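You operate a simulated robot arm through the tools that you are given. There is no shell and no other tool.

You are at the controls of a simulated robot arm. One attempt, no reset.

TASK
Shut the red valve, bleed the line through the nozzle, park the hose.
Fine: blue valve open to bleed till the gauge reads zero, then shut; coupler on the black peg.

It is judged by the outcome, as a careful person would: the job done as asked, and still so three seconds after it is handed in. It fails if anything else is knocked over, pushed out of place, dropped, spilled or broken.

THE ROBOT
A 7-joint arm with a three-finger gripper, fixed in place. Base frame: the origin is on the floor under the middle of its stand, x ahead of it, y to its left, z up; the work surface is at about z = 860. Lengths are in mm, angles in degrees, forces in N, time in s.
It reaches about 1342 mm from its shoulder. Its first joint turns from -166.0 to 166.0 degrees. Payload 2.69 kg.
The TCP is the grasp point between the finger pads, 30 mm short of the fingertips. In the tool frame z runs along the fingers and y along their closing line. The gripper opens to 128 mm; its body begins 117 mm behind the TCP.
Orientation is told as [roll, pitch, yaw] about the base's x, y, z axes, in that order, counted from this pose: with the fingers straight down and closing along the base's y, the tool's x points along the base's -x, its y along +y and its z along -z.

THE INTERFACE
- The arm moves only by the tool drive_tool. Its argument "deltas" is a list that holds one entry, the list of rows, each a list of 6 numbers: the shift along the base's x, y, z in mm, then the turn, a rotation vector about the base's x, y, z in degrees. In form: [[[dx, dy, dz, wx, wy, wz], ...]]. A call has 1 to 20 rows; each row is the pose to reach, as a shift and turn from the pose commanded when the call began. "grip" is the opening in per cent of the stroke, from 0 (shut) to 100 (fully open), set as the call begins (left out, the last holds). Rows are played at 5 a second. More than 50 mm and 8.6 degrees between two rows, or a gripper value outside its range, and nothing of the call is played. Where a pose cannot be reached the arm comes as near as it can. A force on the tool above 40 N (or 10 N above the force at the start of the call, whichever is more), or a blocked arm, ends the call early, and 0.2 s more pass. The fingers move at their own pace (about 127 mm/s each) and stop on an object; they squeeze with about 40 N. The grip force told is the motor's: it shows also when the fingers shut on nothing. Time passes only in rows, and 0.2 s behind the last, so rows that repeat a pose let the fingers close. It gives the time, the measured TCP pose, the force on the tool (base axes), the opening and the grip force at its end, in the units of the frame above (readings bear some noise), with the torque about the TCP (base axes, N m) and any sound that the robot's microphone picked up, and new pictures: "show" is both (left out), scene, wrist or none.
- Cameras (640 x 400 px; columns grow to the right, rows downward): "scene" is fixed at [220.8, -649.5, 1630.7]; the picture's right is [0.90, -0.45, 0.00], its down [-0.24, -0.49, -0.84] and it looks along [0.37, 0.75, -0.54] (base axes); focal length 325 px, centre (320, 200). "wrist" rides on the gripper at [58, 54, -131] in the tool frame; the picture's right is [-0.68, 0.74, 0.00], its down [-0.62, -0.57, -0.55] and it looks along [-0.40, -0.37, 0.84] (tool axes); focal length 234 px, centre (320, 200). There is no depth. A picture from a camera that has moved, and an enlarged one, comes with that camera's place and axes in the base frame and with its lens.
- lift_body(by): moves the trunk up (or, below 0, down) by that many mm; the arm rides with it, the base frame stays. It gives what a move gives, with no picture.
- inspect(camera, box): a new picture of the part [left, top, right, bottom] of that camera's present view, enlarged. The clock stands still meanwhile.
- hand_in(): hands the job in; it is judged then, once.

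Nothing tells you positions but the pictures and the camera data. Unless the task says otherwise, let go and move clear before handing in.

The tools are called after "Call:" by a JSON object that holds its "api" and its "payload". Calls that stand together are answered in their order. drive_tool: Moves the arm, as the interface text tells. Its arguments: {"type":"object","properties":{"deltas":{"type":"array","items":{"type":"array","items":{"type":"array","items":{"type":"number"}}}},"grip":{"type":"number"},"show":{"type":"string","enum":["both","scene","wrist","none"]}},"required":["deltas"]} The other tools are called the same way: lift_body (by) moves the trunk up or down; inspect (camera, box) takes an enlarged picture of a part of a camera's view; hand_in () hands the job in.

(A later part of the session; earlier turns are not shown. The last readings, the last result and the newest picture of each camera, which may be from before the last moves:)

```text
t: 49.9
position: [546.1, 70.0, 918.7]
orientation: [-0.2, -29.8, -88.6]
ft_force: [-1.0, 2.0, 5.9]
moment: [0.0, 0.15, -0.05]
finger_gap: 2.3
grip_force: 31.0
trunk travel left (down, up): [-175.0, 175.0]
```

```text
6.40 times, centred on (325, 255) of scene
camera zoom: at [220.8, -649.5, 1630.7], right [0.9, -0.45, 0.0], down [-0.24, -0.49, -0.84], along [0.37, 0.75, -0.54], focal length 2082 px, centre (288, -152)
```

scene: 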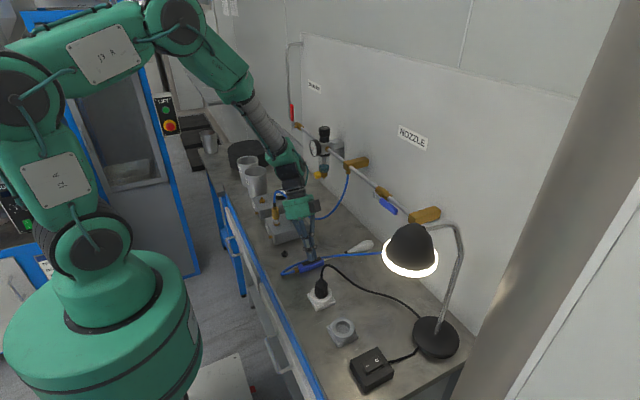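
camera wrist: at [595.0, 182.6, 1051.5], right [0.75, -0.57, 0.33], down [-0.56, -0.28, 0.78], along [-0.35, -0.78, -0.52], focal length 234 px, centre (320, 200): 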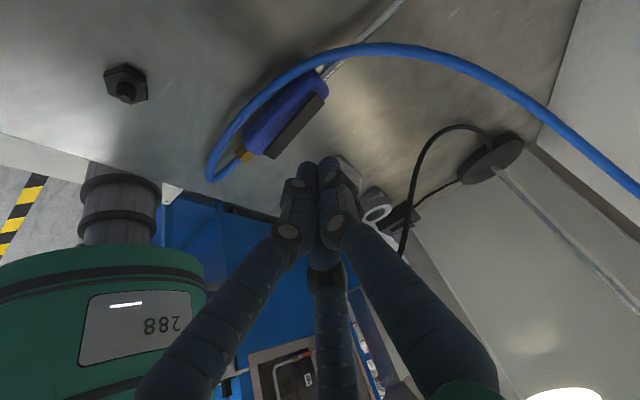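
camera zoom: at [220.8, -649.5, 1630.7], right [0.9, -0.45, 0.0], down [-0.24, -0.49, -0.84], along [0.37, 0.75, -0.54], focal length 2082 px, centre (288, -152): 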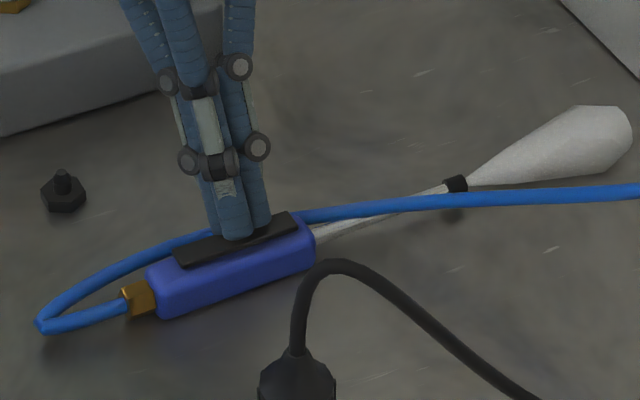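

The gauge is now around 0.7 bar, with light force on the lever and the jet still blowing. I'll hold for another 8 seconds until it reads zero.

Call:
{"api": "drive_tool", "payload": {"deltas": [[[0, 0, -0.3, 0, 0, 0], [0, 0, -0.3, 0, 0, 0], [0, 0, -0.3, 0, 0, 0], [0, 0, -0.3, 0, 0, 0], [0, 0, -0.3, 0, 0, 0], [0, 0, -0.3, 0, 0, 0], [0, 0, -0.3, 0, 0, 0], [0, 0, -0.3, 0, 0, 0], [0, 0, -0.3, 0, 0, 0], [0, 0, -0.3, 0, 0, 0], [0, 0, -0.3, 0, 0, 0], [0, 0, -0.3, 0, 0, 0], [0, 0, -0.3, 0, 0, 0], [0, 0, -0.3, 0, 0, 0], [0, 0, -0.3, 0, 0, 0], [0, 0, -0.3, 0, 0, 0], [0, 0, -0.3, 0, 0, 0], [0, 0, -0.3, 0, 0, 0], [0, 0, -0.3, 0, 0, 0], [0, 0, -0.3, 0, 0, 0]]], "grip": 0, "show": "none"}}

Call:
{"api": "drive_tool", "payload": {"deltas": [[[0, 0, 0, 0, 0, 0], [0, 0, 0, 0, 0, 0], [0, 0, 0, 0, 0, 0], [0, 0, 0, 0, 0, 0], [0, 0, 0, 0, 0, 0], [0, 0, 0, 0, 0, 0], [0, 0, 0, 0, 0, 0], [0, 0, 0, 0, 0, 0], [0, 0, 0, 0, 0, 0], [0, 0, 0, 0, 0, 0], [0, 0, 0, 0, 0, 0], [0, 0, 0, 0, 0, 0], [0, 0, 0, 0, 0, 0], [0, 0, 0, 0, 0, 0], [0, 0, 0, 0, 0, 0], [0, 0, 0, 0, 0, 0], [0, 0, 0, 0, 0, 0], [0, 0, 0, 0, 0, 0], [0, 0, 0, 0, 0, 0], [0, 0, 0, 0, 0, 0]]], "grip": 0, "show": "none"}}

Call:
{"api": "inspect", "payload": {"camera": "scene", "box": [300, 135, 325, 160]}}

Call:
{"api": "inspect", "payload": {"camera": "scene", "box": [275, 225, 375, 285]}}

```text
t: 54.1
position: [544.8, 70.5, 919.8]
orientation: [-0.2, -29.9, -88.4]
ft_force: [-0.2, 1.9, 5.7]
moment: [0.02, 0.08, -0.05]
finger_gap: 2.3
grip_force: 31.1
trunk travel left (down, up): [-175.0, 175.0]
```

```text
t: 58.3
position: [543.4, 70.2, 919.3]
orientation: [-0.2, -29.9, -88.4]
ft_force: [0.0, 1.0, 4.8]
moment: [0.01, 0.04, -0.02]
finger_gap: 2.2
grip_force: 32.2
trunk travel left (down, up): [-175.0, 175.0]
```

```text
16.00 times, centred on (312, 148) of scene
camera zoom: at [220.8, -649.5, 1630.7], right [0.9, -0.45, 0.0], down [-0.24, -0.49, -0.84], along [0.37, 0.75, -0.54], focal length 5204 px, centre (440, 1040)
```

zoom: 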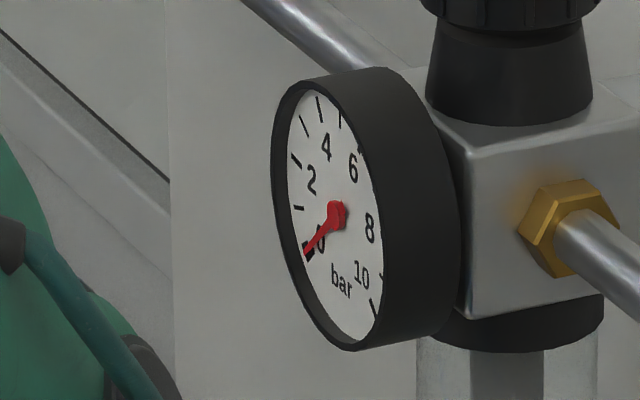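

```text
6.40 times, centred on (325, 255) of scene
camera zoom: at [220.8, -649.5, 1630.7], right [0.9, -0.45, 0.0], down [-0.24, -0.49, -0.84], along [0.37, 0.75, -0.54], focal length 2082 px, centre (288, -152)
```

zoom: 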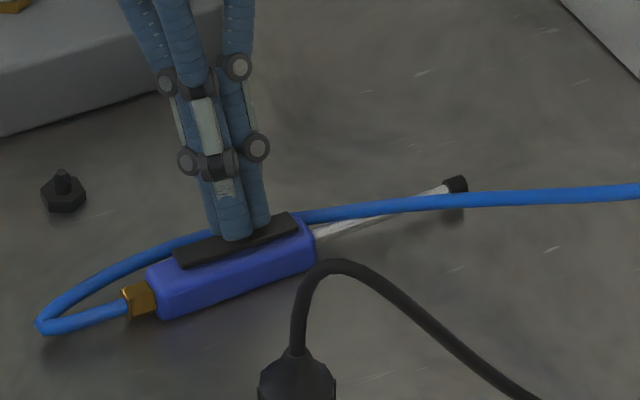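

The gauge is on zero and the jet has died. I'll hold 2 s more to be sure, then lift straight off the lever and check that it stays at zero.

Call:
{"api": "drive_tool", "payload": {"deltas": [[[0, 0, 0, 0, 0, 0], [0, 0, 0, 0, 0, 0], [0, 0, 0, 0, 0, 0], [0, 0, 0, 0, 0, 0], [0, 0, 0, 0, 0, 0], [0, 0, 0, 0, 0, 0], [0, 0, 0, 0, 0, 0], [0, 0, 0, 0, 0, 0], [0, 0, 0, 0, 0, 0], [0, 0, 0, 0, 0, 0], [0, 0, 4, 0, 0, 0], [0, 0, 15, 0, 0, 0], [0, 0, 35, 0, 0, 0], [0, 0, 65, 0, 0, 0], [0, 5, 105, 0, 0, 0], [0, 15, 150, 0, 0, 0], [-3, 40, 190, 0, 0, 0], [-6, 65, 220, 0, 0, 0]]], "grip": 0}}

Call:
{"api": "inspect", "payload": {"camera": "scene", "box": [255, 180, 325, 245]}}

Call:
{"api": "inspect", "payload": {"camera": "scene", "box": [275, 225, 375, 285]}}

```text
t: 62.1
position: [537.9, 135.4, 1138.0]
orientation: [-0.3, -29.8, -88.6]
ft_force: [0.2, 0.2, 0.3]
moment: [0.02, 0.0, -0.01]
finger_gap: 2.3
grip_force: 31.9
trunk travel left (down, up): [-175.0, 175.0]
camera wrist: at [587.8, 252.3, 1222.2], right [0.75, -0.57, 0.33], down [-0.56, -0.28, 0.78], along [-0.35, -0.78, -0.52], focal length 234 px, centre (320, 200)
```

scene: 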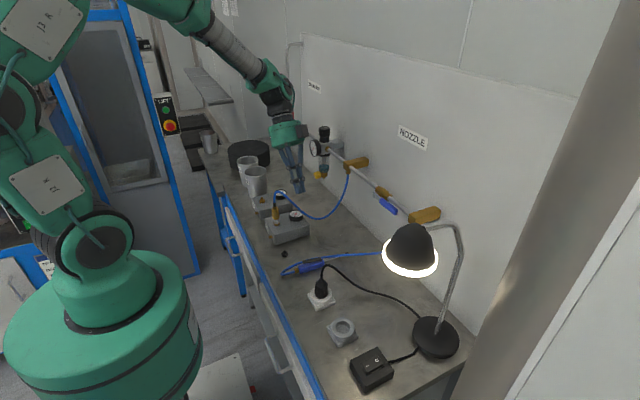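
wrist: 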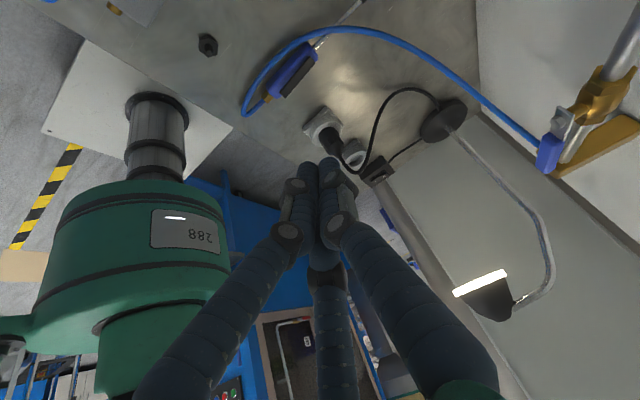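

```text
6.15 times, centred on (290, 212) of scene
camera zoom: at [220.8, -649.5, 1630.7], right [0.9, -0.45, 0.0], down [-0.24, -0.49, -0.84], along [0.37, 0.75, -0.54], focal length 2002 px, centre (505, 123)
```

zoom: 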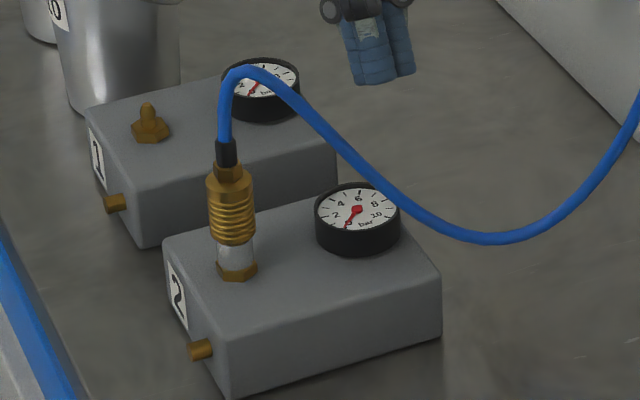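

```text
6.40 times, centred on (325, 255) of scene
camera zoom: at [220.8, -649.5, 1630.7], right [0.9, -0.45, 0.0], down [-0.24, -0.49, -0.84], along [0.37, 0.75, -0.54], focal length 2082 px, centre (288, -152)
```

zoom: 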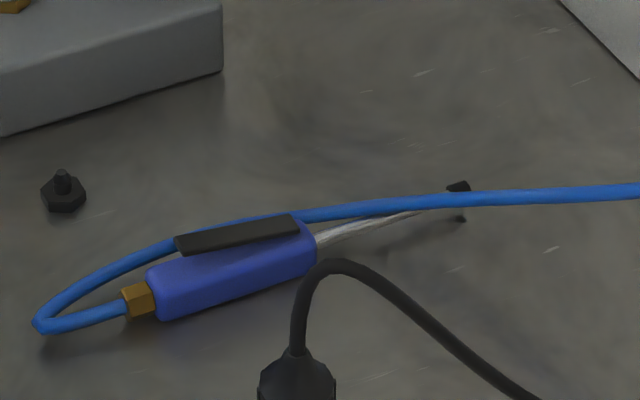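

The block gauge reads zero too, and the gun is still in place. I'll go back to the blue handle with the same yawed tool pose and a loose cage.

Call:
{"api": "drive_tool", "payload": {"deltas": [[[4, -6, 10, -4.55, -4.55, 2.61], [9, -13, 20, -9.1, -9.1, 5.22], [14, -20, 28, -13.65, -13.65, 7.83], [19, -27, 34, -18.2, -18.2, 10.44], [24, -34, 36, -22.75, -22.75, 13.05], [29, -42, 36, -27.3, -27.3, 15.66], [34, -50, 36, -31.85, -31.85, 18.27], [40, -58, 36, -36.4, -36.4, 20.88], [46, -66, 36, -40.95, -40.95, 23.5], [50, -74, 36, -45.5, -45.5, 26.1]]], "grip": 33}}

```text
t: 64.3
position: [587.7, 60.4, 1175.4]
orientation: [91.1, -64.3, -135.3]
ft_force: [0.1, 0.3, 0.1]
moment: [0.01, 0.01, -0.03]
finger_gap: 42.2
grip_force: 0.1
trunk travel left (down, up): [-175.0, 175.0]
camera wrist: at [545.2, 204.5, 1145.3], right [0.25, 0.27, 0.93], down [-0.94, -0.17, 0.31], along [0.24, -0.95, 0.21], focal length 234 px, centre (320, 200)
```

scene: 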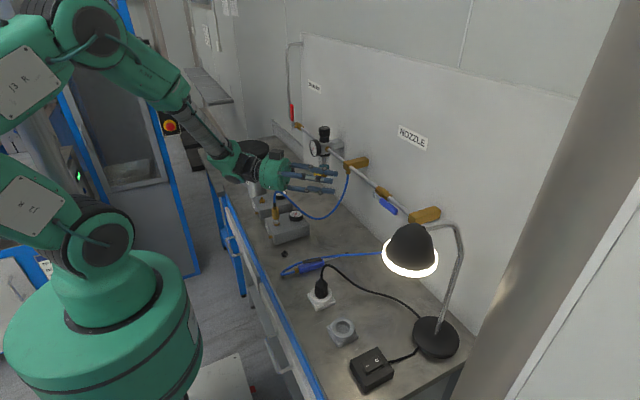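
wrist: 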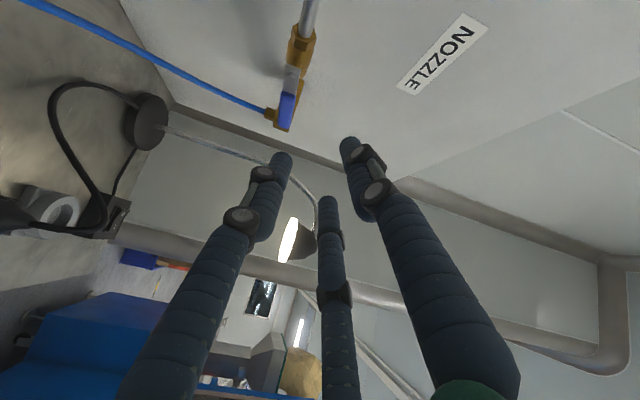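

The pose is recovered exactly. I'll drop to handle height and slide in along the tool axis so the bar passes between the upper pair and the lower finger.

Call:
{"api": "drive_tool", "payload": {"deltas": [[[0, 0, -18, 0, 0, 0], [5, -5, -36, 0, 0, 0], [30, -30, -36, 0, 0, 0], [55, -55, -36, 0, 0, 0], [80, -80, -36, 0, 0, 0]]], "grip": 33}}

Call:
{"api": "inspect", "payload": {"camera": "scene", "box": [330, 140, 430, 220]}}

Call:
{"api": "inspect", "payload": {"camera": "wrist", "box": [240, 60, 400, 220]}}

```text
t: 65.5
position: [669.6, -19.3, 1143.8]
orientation: [90.0, -64.8, -134.9]
ft_force: [-0.4, 1.1, 0.0]
moment: [-0.01, -0.05, 0.0]
finger_gap: 42.2
grip_force: 0.0
out of reach, approached as far as the arm can: row 2, 3, 4, 5
trunk travel left (down, up): [-175.0, 175.0]
camera wrist: at [626.6, 125.4, 1113.6], right [0.27, 0.27, 0.93], down [-0.93, -0.16, 0.32], along [0.24, -0.95, 0.21], focal length 234 px, centre (320, 200)
```

scene: 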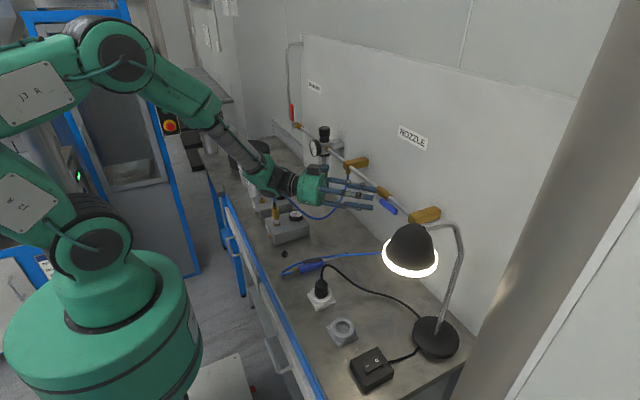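
wrist: 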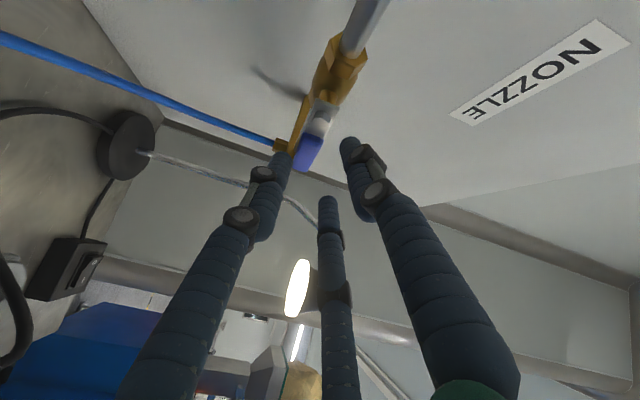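

```text
5.00 times, centred on (380, 180) of scene
camera zoom: at [220.8, -649.5, 1630.7], right [0.9, -0.45, 0.0], down [-0.24, -0.49, -0.84], along [0.37, 0.75, -0.54], focal length 1626 px, centre (20, 300)
```

zoom: 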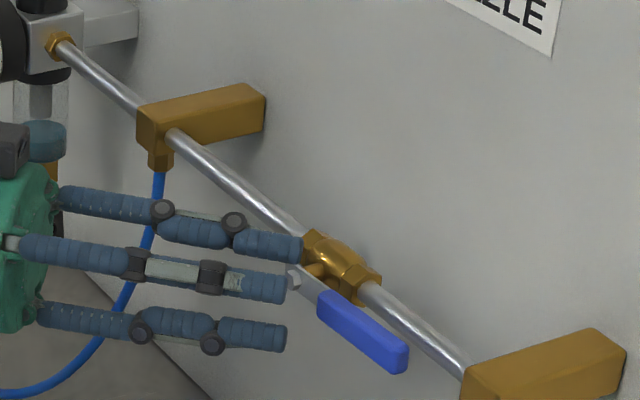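

```text
2.50 times, centred on (320, 140) of wrist
camera zoom: at [626.6, 125.4, 1113.6], right [0.27, 0.27, 0.93], down [-0.93, -0.16, 0.32], along [0.24, -0.95, 0.21], focal length 585 px, centre (320, 350)
```

zoom: 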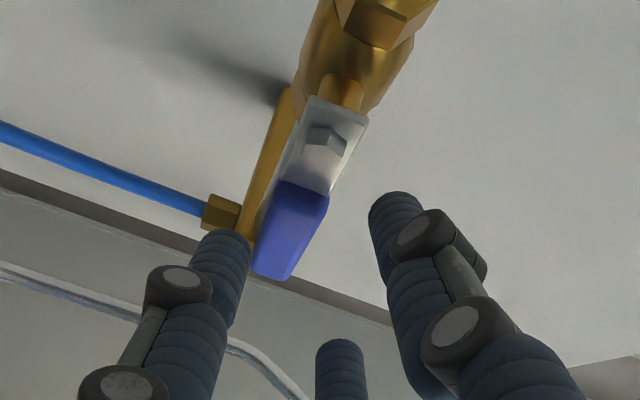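

The arm is just outside reach here, sitting 4 mm high, which would put the lower finger into the bar. Yawing another 10° right frees the base joint, so I'll do that and drop a few mm before going in.

Call:
{"api": "drive_tool", "payload": {"deltas": [[[-5, 5, 0, 0, 0, -4], [-5, 5, -3, 0, 0, -8], [-5, 5, -5, 0, 0, -12], [-5, 5, -5, 0, 0, -12]]], "grip": 40}}

Call:
{"api": "inspect", "payload": {"camera": "wrist", "box": [240, 60, 400, 220]}}

```text
t: 66.5
position: [665.3, -12.1, 1139.2]
orientation: [90.8, -64.5, -147.2]
ft_force: [-0.4, 0.1, -0.6]
moment: [-0.04, -0.04, -0.01]
finger_gap: 50.7
grip_force: 0.0
trunk travel left (down, up): [-175.0, 175.0]
camera wrist: at [653.2, 136.6, 1109.3], right [0.31, 0.21, 0.93], down [-0.95, 0.03, 0.31], along [0.04, -0.98, 0.21], focal length 234 px, centre (320, 200)
```

scene: 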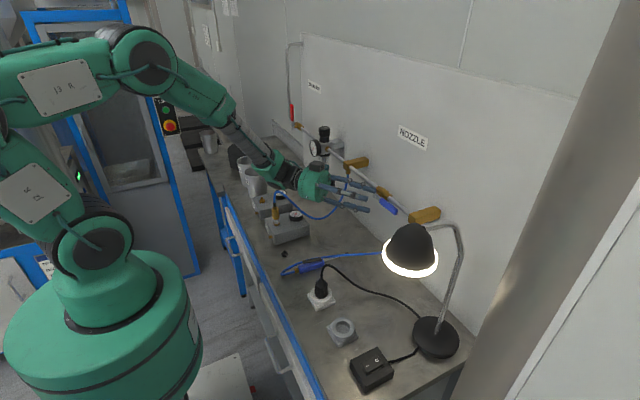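
wrist: 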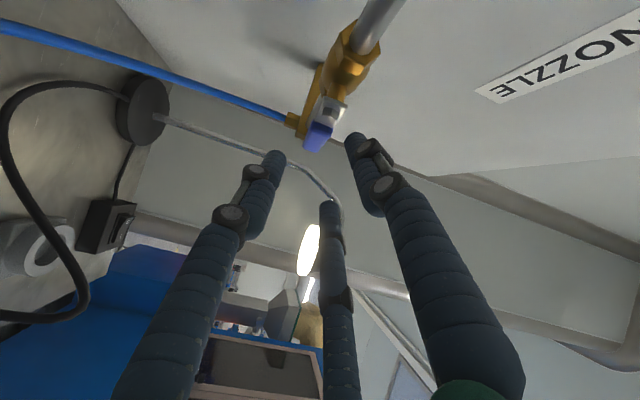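

```text
2.50 times, centred on (320, 140) of wrist
camera zoom: at [653.2, 136.6, 1109.3], right [0.31, 0.21, 0.93], down [-0.95, 0.03, 0.31], along [0.04, -0.98, 0.21], focal length 585 px, centre (320, 350)
```

zoom: 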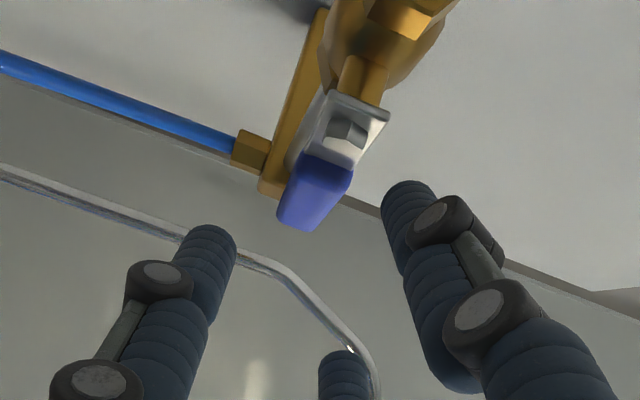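

Now it's within reach with the bar nicely between the lower and upper fingers. I'll slide in.

Call:
{"api": "drive_tool", "payload": {"deltas": [[[10, -10, 0, 0, 0, 0], [20, -21, 0, 0, 0, 0], [30, -32, 0, 0, 0, 0], [38, -41, 0, 0, 0, 0], [38, -41, 0, 0, 0, 0]]], "grip": 40}}

Call:
{"api": "inspect", "payload": {"camera": "wrist", "box": [240, 60, 400, 220]}}

Call:
{"api": "inspect", "payload": {"camera": "scene", "box": [330, 140, 430, 220]}}

```text
t: 67.7
position: [703.9, -55.1, 1140.6]
orientation: [90.8, -64.3, -147.2]
ft_force: [-0.2, -0.6, -0.1]
moment: [-0.01, 0.0, 0.01]
finger_gap: 51.0
grip_force: 0.1
trunk travel left (down, up): [-175.0, 175.0]
camera wrist: at [691.6, 95.4, 1109.9], right [0.31, 0.21, 0.93], down [-0.95, 0.03, 0.31], along [0.04, -0.98, 0.21], focal length 234 px, centre (320, 200)
```

scene: 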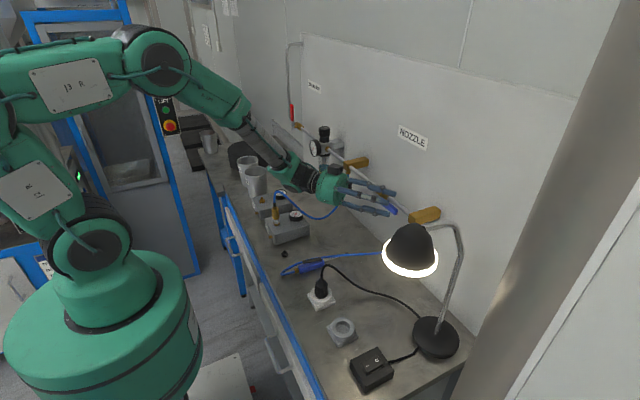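
wrist: 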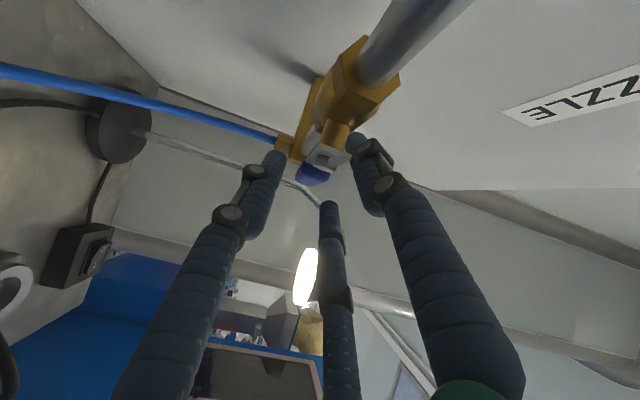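

```text
2.50 times, centred on (320, 140) of wrist
camera zoom: at [691.6, 95.4, 1109.9], right [0.31, 0.21, 0.93], down [-0.95, 0.03, 0.31], along [0.04, -0.98, 0.21], focal length 585 px, centre (320, 350)
```

zoom: 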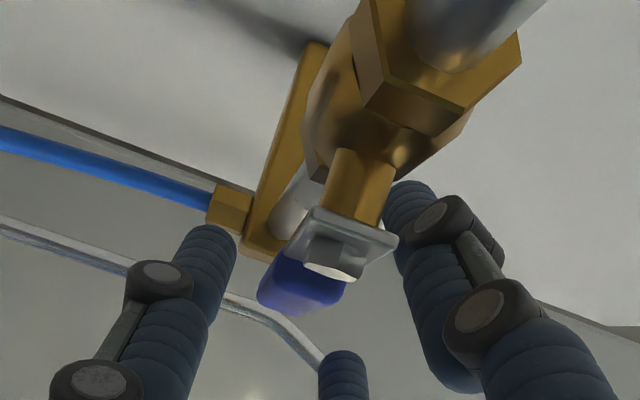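

```text
5.00 times, centred on (380, 180) of scene
camera zoom: at [220.8, -649.5, 1630.7], right [0.9, -0.45, 0.0], down [-0.24, -0.49, -0.84], along [0.37, 0.75, -0.54], focal length 1626 px, centre (20, 300)
```

zoom: 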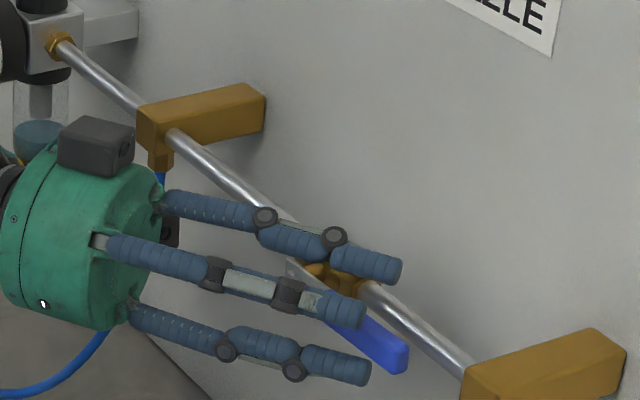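

The handle is inside the cage with no contact. Now I'll reverse the arc, raising the lower finger against the bar while rolling the cage with it.

Call:
{"api": "drive_tool", "payload": {"deltas": [[[0, 3.7, 11.4, -2.2, 3.4, 0], [0, 5.4, 15.5, -6.5, 10.1, 0], [0, 7.5, 20, -10.8, 16.8, 0], [0, 10.3, 24.5, -15.2, 23.5, 0], [0, 13.8, 29.2, -19.5, 30.3, 0], [0, 18.5, 34.2, -23.8, 37.0, 0]]], "grip": 40}}

Call:
{"api": "inspect", "payload": {"camera": "wrist", "box": [240, 60, 400, 220]}}

Call:
{"api": "inspect", "payload": {"camera": "scene", "box": [330, 140, 430, 220]}}

```text
t: 69.1
position: [704.9, -34.6, 1174.1]
orientation: [-89.0, -71.6, 32.5]
ft_force: [-0.4, 0.8, -0.1]
moment: [-0.02, 0.03, 0.04]
finger_gap: 51.2
grip_force: 0.1
trunk travel left (down, up): [-175.0, 175.0]
camera wrist: at [657.1, 92.0, 1102.4], right [0.76, 0.5, 0.41], down [-0.59, 0.27, 0.77], along [0.28, -0.82, 0.5], focal length 234 px, centre (320, 200)
```

scene: 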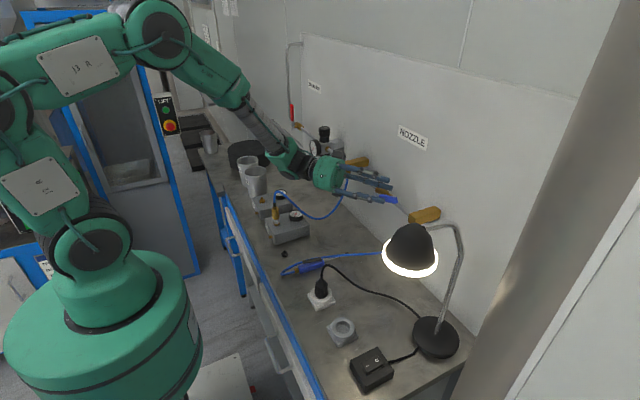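
wrist: 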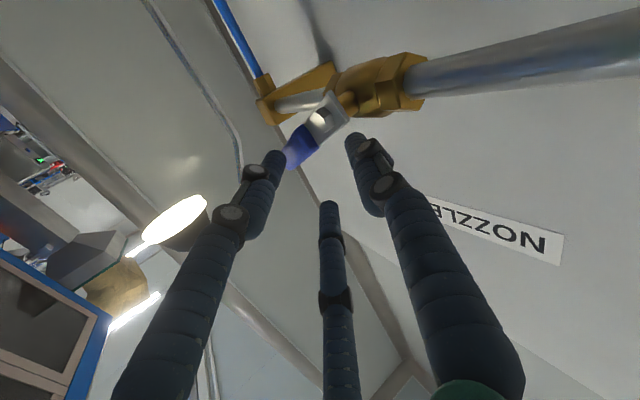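

```text
2.50 times, centred on (320, 140) of wrist
camera zoom: at [657.1, 92.0, 1102.4], right [0.76, 0.5, 0.41], down [-0.59, 0.27, 0.77], along [0.28, -0.82, 0.5], focal length 585 px, centre (320, 350)
```

zoom: 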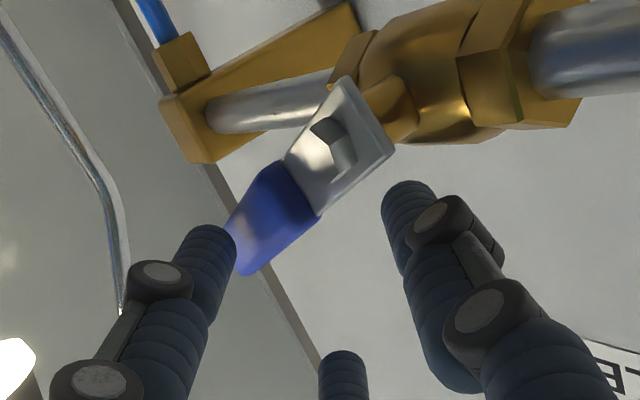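

```text
5.00 times, centred on (380, 180) of scene
camera zoom: at [220.8, -649.5, 1630.7], right [0.9, -0.45, 0.0], down [-0.24, -0.49, -0.84], along [0.37, 0.75, -0.54], focal length 1626 px, centre (20, 300)
```

zoom: 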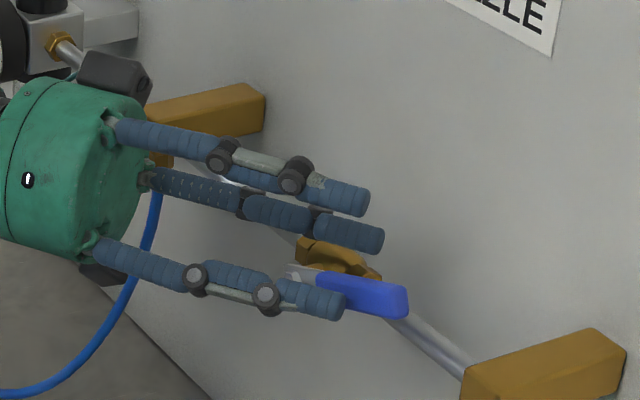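

The handle is lifting without trouble, now roughly 67° from upright. I'll swing the yaw back to 45° for better leverage and tighten the cage a little.

Call:
{"api": "drive_tool", "payload": {"deltas": [[[0, 0, 0, 0, 0, 4], [0, 0, 0, 0, 0, 8], [0, 0, 0, 0, 0, 12]]], "grip": 31}}

Call:
{"api": "inspect", "payload": {"camera": "scene", "box": [330, 140, 430, 220]}}

```text
t: 69.9
position: [699.4, -36.6, 1174.4]
orientation: [-89.3, -71.4, 43.8]
ft_force: [-27.9, -0.2, 3.2]
moment: [-0.02, 0.6, -0.98]
finger_gap: 49.6
grip_force: 7.6
trunk travel left (down, up): [-175.0, 175.0]
stopped in row 3: the force on the tool passed its limit at 43 N (the readings are from after the stop); the commanded pose is now the measured one
camera wrist: at [629.8, 79.7, 1101.9], right [0.65, 0.64, 0.41], down [-0.62, 0.15, 0.77], along [0.43, -0.75, 0.5], focal length 234 px, centre (320, 200)
```

scene: 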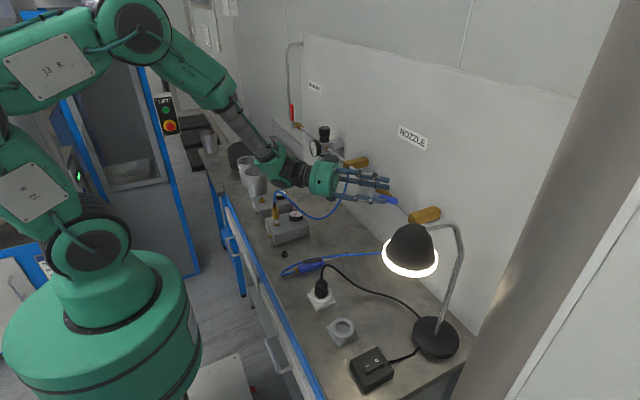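
wrist: 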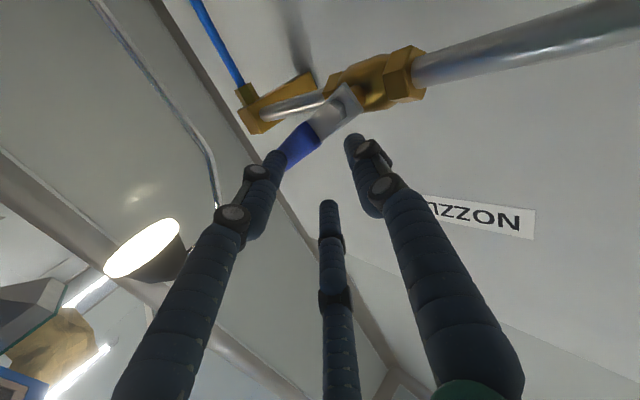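

```text
5.00 times, centred on (380, 180) of scene
camera zoom: at [220.8, -649.5, 1630.7], right [0.9, -0.45, 0.0], down [-0.24, -0.49, -0.84], along [0.37, 0.75, -0.54], focal length 1626 px, centre (20, 300)
```

zoom: 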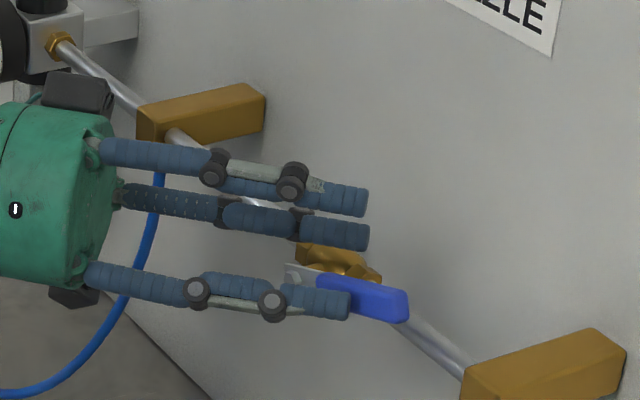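

The lower finger has rolled round onto the front face of the bar and is pressing it toward the wall, a pure x force. I'll ease off, roll back about 24° so the finger sits under the bar again, and look.

Call:
{"api": "drive_tool", "payload": {"deltas": [[[-6, 0, 0, 0, 0, 0], [-10, 0, -4, 5.6, -5.7, 0], [-10, -2, -10, 11.2, -11.4, 0], [-10, -3, -14, 16.8, -17.2, 0], [-6, -3, -14, 16.8, -17.2, 0]]], "grip": 40}}

Call:
{"api": "inspect", "payload": {"camera": "scene", "box": [330, 140, 430, 220]}}

Call:
{"api": "inspect", "payload": {"camera": "wrist", "box": [240, 60, 400, 220]}}

```text
t: 71.1
position: [696.3, -38.0, 1161.1]
orientation: [88.7, -84.3, -134.1]
ft_force: [-0.6, -0.3, 0.3]
moment: [0.01, 0.01, 0.01]
finger_gap: 51.1
grip_force: 0.0
trunk travel left (down, up): [-175.0, 175.0]
camera wrist: at [645.0, 96.3, 1107.7], right [0.47, 0.47, 0.75], down [-0.83, -0.05, 0.56], along [0.3, -0.88, 0.36], focal length 234 px, centre (320, 200)
```

scene: 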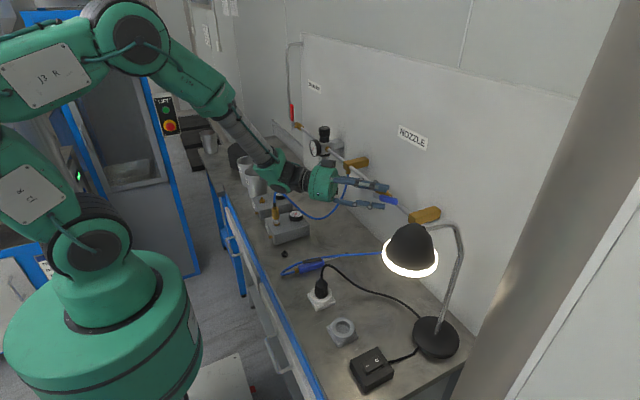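
wrist: 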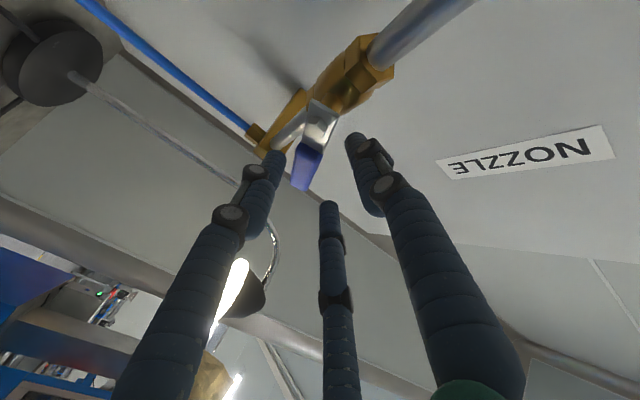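

```text
5.00 times, centred on (380, 180) of scene
camera zoom: at [220.8, -649.5, 1630.7], right [0.9, -0.45, 0.0], down [-0.24, -0.49, -0.84], along [0.37, 0.75, -0.54], focal length 1626 px, centre (20, 300)
```

zoom: 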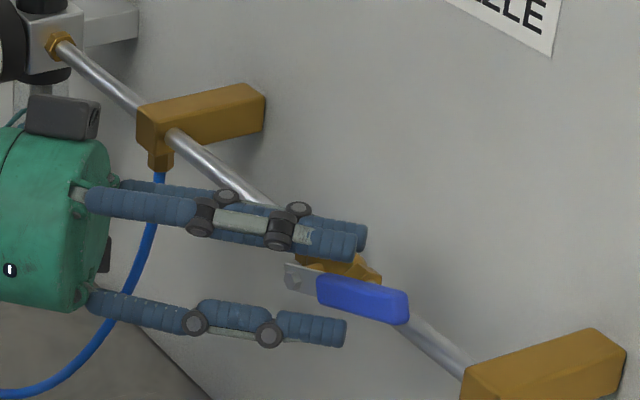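

```text
2.50 times, centred on (320, 140) of wrist
camera zoom: at [645.0, 96.3, 1107.7], right [0.47, 0.47, 0.75], down [-0.83, -0.05, 0.56], along [0.3, -0.88, 0.36], focal length 585 px, centre (320, 350)
```

zoom: 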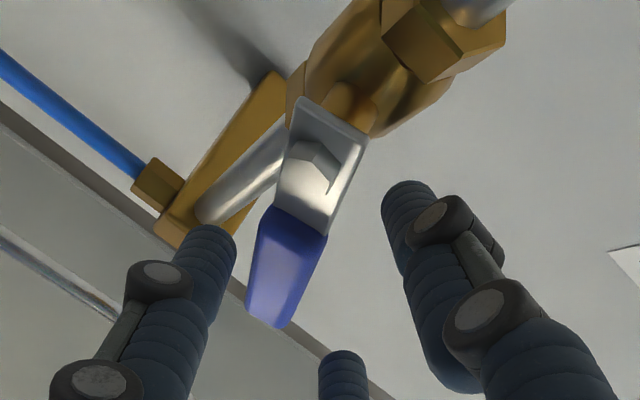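

The fingertip was ending in front of the bar, so it has to reach deeper as it rolls toward the front side. I'll go deeper first and then lift, tracking the bar's actual angle.

Call:
{"api": "drive_tool", "payload": {"deltas": [[[2, -1, 3, 0, 0, 0], [10, -4, 4, -2.0, 2.1, 0], [18, -7.6, 4, -4.7, 4.8, 0], [21.2, -6.8, 9.2, -10.4, 10.8, 0], [23.8, -4.3, 15.1, -16.4, 16.9, 0]]], "grip": 40}}

Call:
{"api": "inspect", "payload": {"camera": "scene", "box": [330, 140, 430, 220]}}

Call:
{"api": "inspect", "payload": {"camera": "wrist", "box": [240, 60, 400, 220]}}

```text
t: 72.3
position: [721.4, -42.9, 1176.0]
orientation: [-88.9, -71.9, 43.4]
ft_force: [-1.6, -1.0, -1.1]
moment: [0.01, 0.01, -0.01]
finger_gap: 52.7
grip_force: 1.0
trunk travel left (down, up): [-175.0, 175.0]
camera wrist: at [650.4, 73.2, 1104.1], right [0.65, 0.64, 0.41], down [-0.63, 0.14, 0.76], along [0.43, -0.76, 0.49], focal length 234 px, centre (320, 200)
```

scene: 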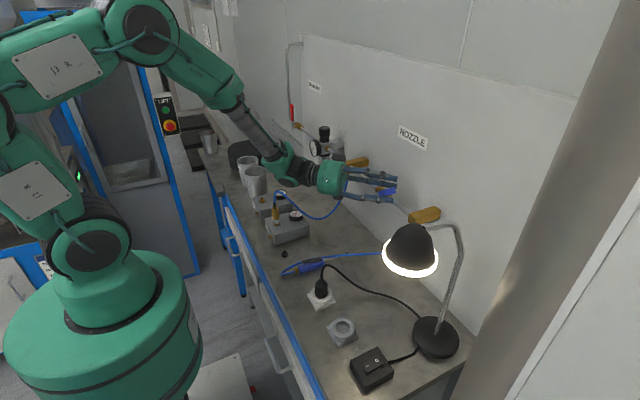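
wrist: 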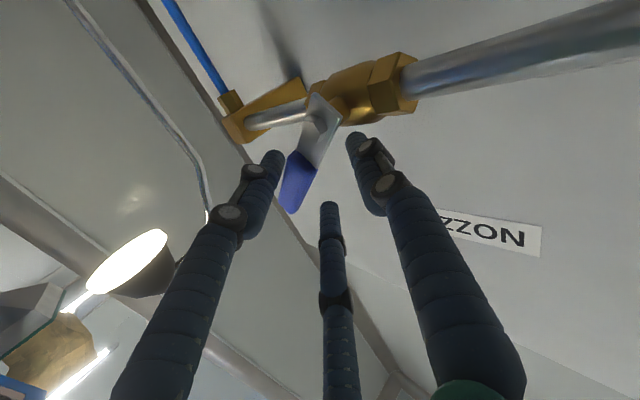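

```text
5.00 times, centred on (380, 180) of scene
camera zoom: at [220.8, -649.5, 1630.7], right [0.9, -0.45, 0.0], down [-0.24, -0.49, -0.84], along [0.37, 0.75, -0.54], focal length 1626 px, centre (20, 300)
```

zoom: 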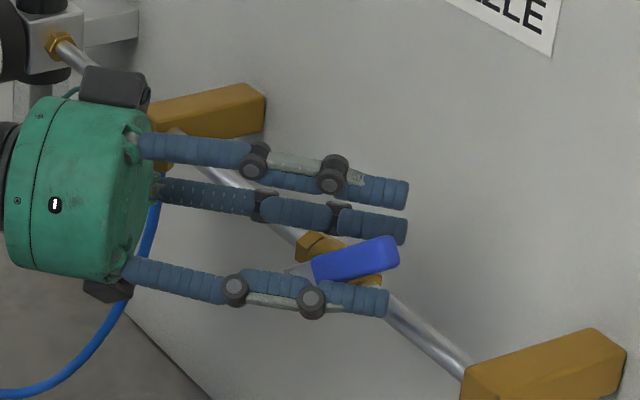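

```text
2.50 times, centred on (320, 140) of wrist
camera zoom: at [650.4, 73.2, 1104.1], right [0.65, 0.64, 0.41], down [-0.63, 0.14, 0.76], along [0.43, -0.76, 0.49], focal length 585 px, centre (320, 350)
```

zoom: 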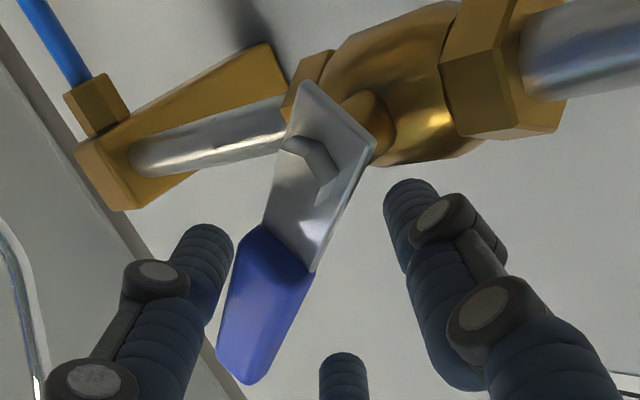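

That works: the handle is at about 52°, as planned. I'll continue lifting toward upright.

Call:
{"api": "drive_tool", "payload": {"deltas": [[[0, 3.6, 5.5, -5.4, 5.7, 0], [1.5, 9.4, 11.2, -10.9, 11.5, 0], [2.5, 16.6, 15.8, -15.9, 16.8, 0], [3.3, 24.8, 19.6, -20.5, 21.7, 0]]], "grip": 40}}

Call:
{"api": "inspect", "payload": {"camera": "scene", "box": [330, 140, 430, 220]}}

Call:
{"api": "inspect", "payload": {"camera": "wrist", "box": [240, 60, 400, 220]}}

```text
t: 73.3
position: [724.8, -17.9, 1195.4]
orientation: [-88.9, -41.9, 43.5]
ft_force: [-1.6, -0.2, -0.5]
moment: [0.04, 0.01, -0.05]
finger_gap: 53.3
grip_force: 1.0
trunk travel left (down, up): [-175.0, 175.0]
camera wrist: at [625.7, 70.8, 1117.1], right [0.71, 0.7, -0.09], down [-0.32, 0.44, 0.84], along [0.63, -0.57, 0.53], focal length 234 px, centre (320, 200)
```

scene: 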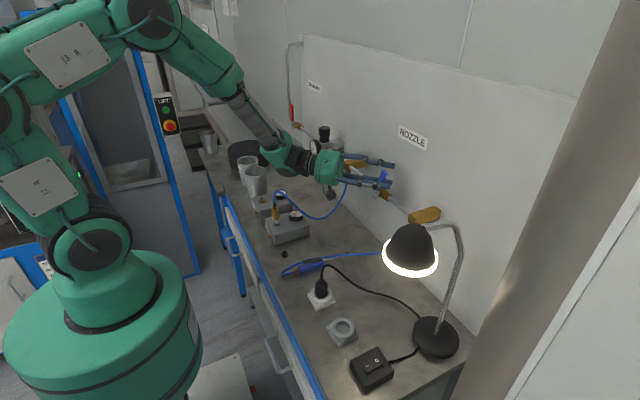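
wrist: 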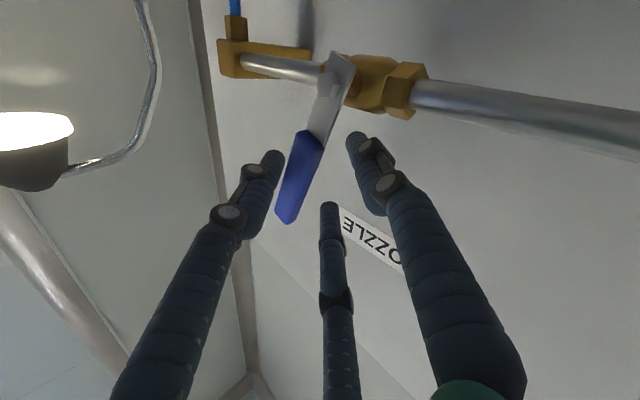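

```text
5.00 times, centred on (380, 180) of scene
camera zoom: at [220.8, -649.5, 1630.7], right [0.9, -0.45, 0.0], down [-0.24, -0.49, -0.84], along [0.37, 0.75, -0.54], focal length 1626 px, centre (20, 300)
```

zoom: 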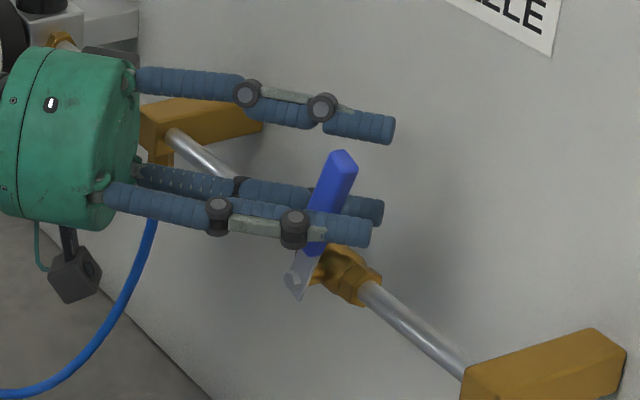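

```text
2.50 times, centred on (320, 140) of wrist
camera zoom: at [625.7, 70.8, 1117.1], right [0.71, 0.7, -0.09], down [-0.32, 0.44, 0.84], along [0.63, -0.57, 0.53], focal length 585 px, centre (320, 350)
```

zoom: 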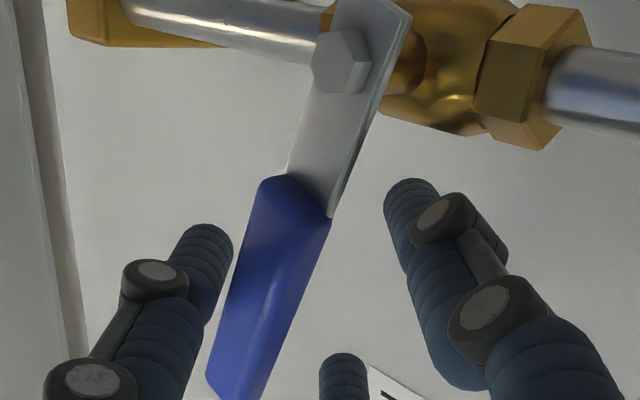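

About 20° remains. I'll push it on to upright and watch for the stop.

Call:
{"api": "drive_tool", "payload": {"deltas": [[[0.4, 9.5, 2.4, -4.5, 4.7, 0], [0.5, 15, 2.5, -8.4, 8.9, 0], [0.5, 19, 2.5, -8.4, 8.9, 0], [0.5, 21, 2.5, -8.4, 8.9, 0], [0.5, 21, 2.5, -8.4, 8.9, 0]]], "grip": 40}}

Call:
{"api": "inspect", "payload": {"camera": "scene", "box": [330, 140, 430, 220]}}

Call:
{"api": "inspect", "payload": {"camera": "wrist", "box": [240, 40, 400, 240]}}

```text
t: 74.5
position: [723.9, 2.3, 1197.2]
orientation: [-88.8, -29.8, 43.4]
ft_force: [-0.8, -1.4, 0.4]
moment: [0.03, 0.03, 0.02]
finger_gap: 52.4
grip_force: 1.0
trunk travel left (down, up): [-175.0, 175.0]
camera wrist: at [613.7, 81.1, 1123.3], right [0.68, 0.67, -0.3], down [-0.19, 0.56, 0.81], along [0.71, -0.49, 0.51], focal length 234 px, centre (320, 200)
```

scene: 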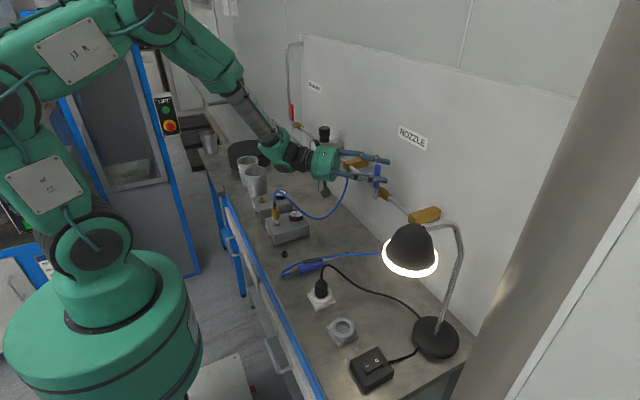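
wrist: 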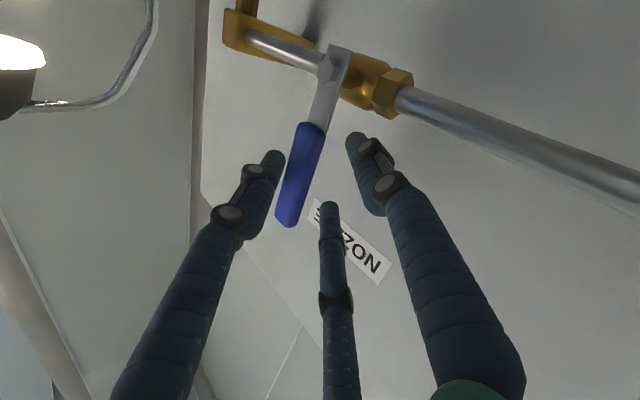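

```text
5.00 times, centred on (380, 180) of scene
camera zoom: at [220.8, -649.5, 1630.7], right [0.9, -0.45, 0.0], down [-0.24, -0.49, -0.84], along [0.37, 0.75, -0.54], focal length 1626 px, centre (20, 300)
```

zoom: 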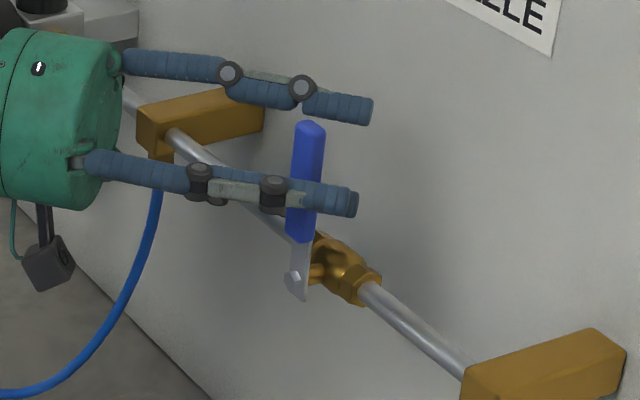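

```text
2.00 times, centred on (320, 140) of wrist
camera zoom: at [613.7, 81.1, 1123.3], right [0.68, 0.67, -0.3], down [-0.19, 0.56, 0.81], along [0.71, -0.49, 0.51], focal length 468 px, centre (320, 320)
```

zoom: 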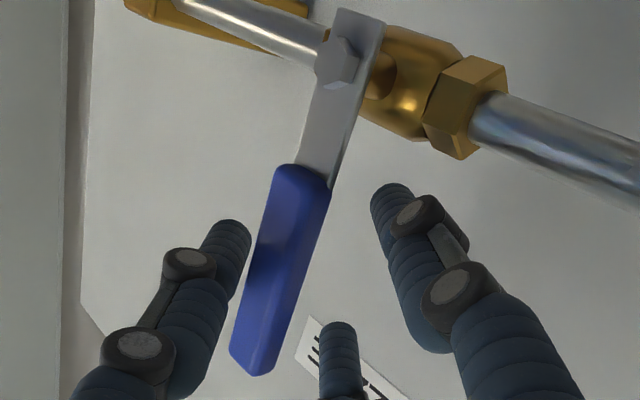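

The handle looks upright, matching its original shut position. I'll nudge a little more to feel the stop.

Call:
{"api": "drive_tool", "payload": {"deltas": [[[0, 1.5, 0, 0, 0, 0], [0, 3, 0, 0, 0, 0], [0, 4, 0, 0, 0, 0], [0, 4, 0, 0, 0, 0]]], "grip": 40, "show": "none"}}

Call:
{"api": "inspect", "payload": {"camera": "scene", "box": [330, 140, 430, 220]}}

```text
t: 75.5
position: [724.4, 6.2, 1196.8]
orientation: [-88.8, -29.9, 43.5]
ft_force: [-3.8, -7.4, -1.2]
moment: [0.02, -0.02, 0.04]
finger_gap: 56.8
grip_force: 4.3
trunk travel left (down, up): [-175.0, 175.0]
```

```text
5.00 times, centred on (380, 180) of scene
camera zoom: at [220.8, -649.5, 1630.7], right [0.9, -0.45, 0.0], down [-0.24, -0.49, -0.84], along [0.37, 0.75, -0.54], focal length 1626 px, centre (20, 300)
```

zoom: 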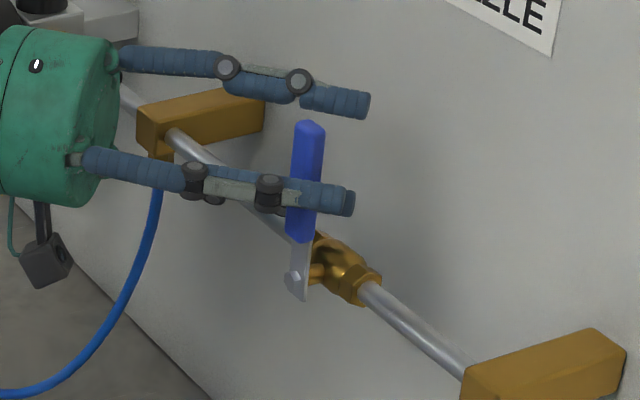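

The resistance is rising at the stop, so the blue valve is shut. I'll relieve the push and back straight out along the tool axis.

Call:
{"api": "drive_tool", "payload": {"deltas": [[[0, -5, 0, 0, 0, 0], [-12, 8, 0, 0, 0, 0], [-28, 24, 0, 0, 0, 0], [-50, 47, 0, 0, 0, 0], [-80, 78, 5, 0, 0, 0], [-110, 110, 10, 0, 0, 0]]], "grip": 40}}

Call:
{"api": "inspect", "payload": {"camera": "scene", "box": [330, 140, 430, 220]}}

Call:
{"api": "inspect", "payload": {"camera": "wrist", "box": [240, 0, 400, 200]}}

Call:
{"api": "inspect", "payload": {"camera": "scene", "box": [255, 180, 325, 245]}}

```text
t: 76.9
position: [616.9, 115.3, 1205.4]
orientation: [-88.7, -29.9, 43.4]
ft_force: [0.9, -0.4, 0.4]
moment: [-0.01, 0.03, 0.02]
finger_gap: 50.7
grip_force: 0.0
trunk travel left (down, up): [-175.0, 175.0]
camera wrist: at [506.0, 193.3, 1132.5], right [0.68, 0.67, -0.3], down [-0.19, 0.56, 0.81], along [0.71, -0.49, 0.51], focal length 234 px, centre (320, 200)
```

scene: 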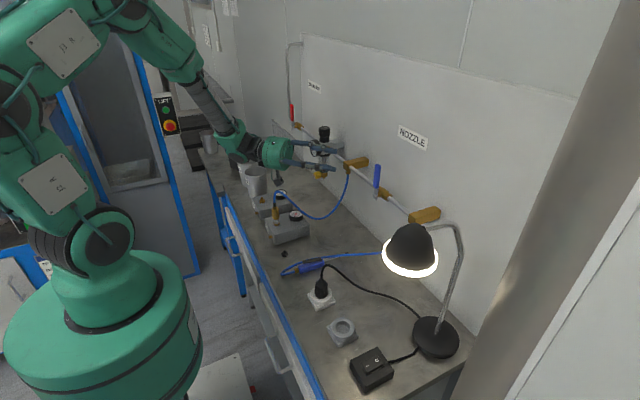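
wrist: 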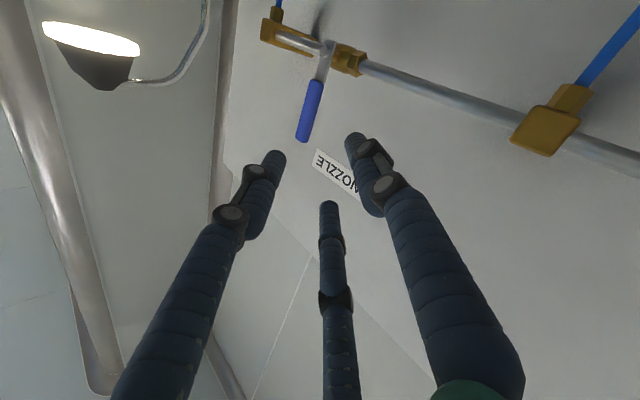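

```text
5.00 times, centred on (380, 180) of scene
camera zoom: at [220.8, -649.5, 1630.7], right [0.9, -0.45, 0.0], down [-0.24, -0.49, -0.84], along [0.37, 0.75, -0.54], focal length 1626 px, centre (20, 300)
```

zoom: 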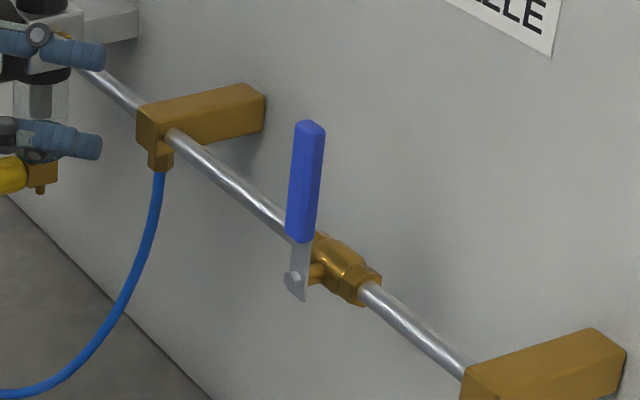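

```text
2.00 times, centred on (320, 100) of wrist
camera zoom: at [506.0, 193.3, 1132.5], right [0.68, 0.67, -0.3], down [-0.19, 0.56, 0.81], along [0.71, -0.49, 0.51], focal length 468 px, centre (320, 400)
```

zoom: 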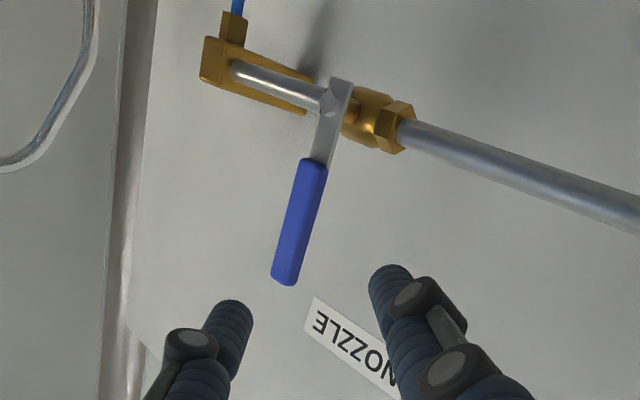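

```text
6.15 times, centred on (290, 212) of scene
camera zoom: at [220.8, -649.5, 1630.7], right [0.9, -0.45, 0.0], down [-0.24, -0.49, -0.84], along [0.37, 0.75, -0.54], focal length 2002 px, centre (505, 123)
```

zoom: 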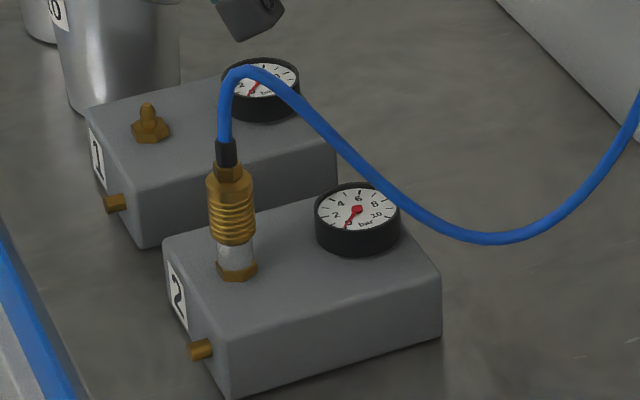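

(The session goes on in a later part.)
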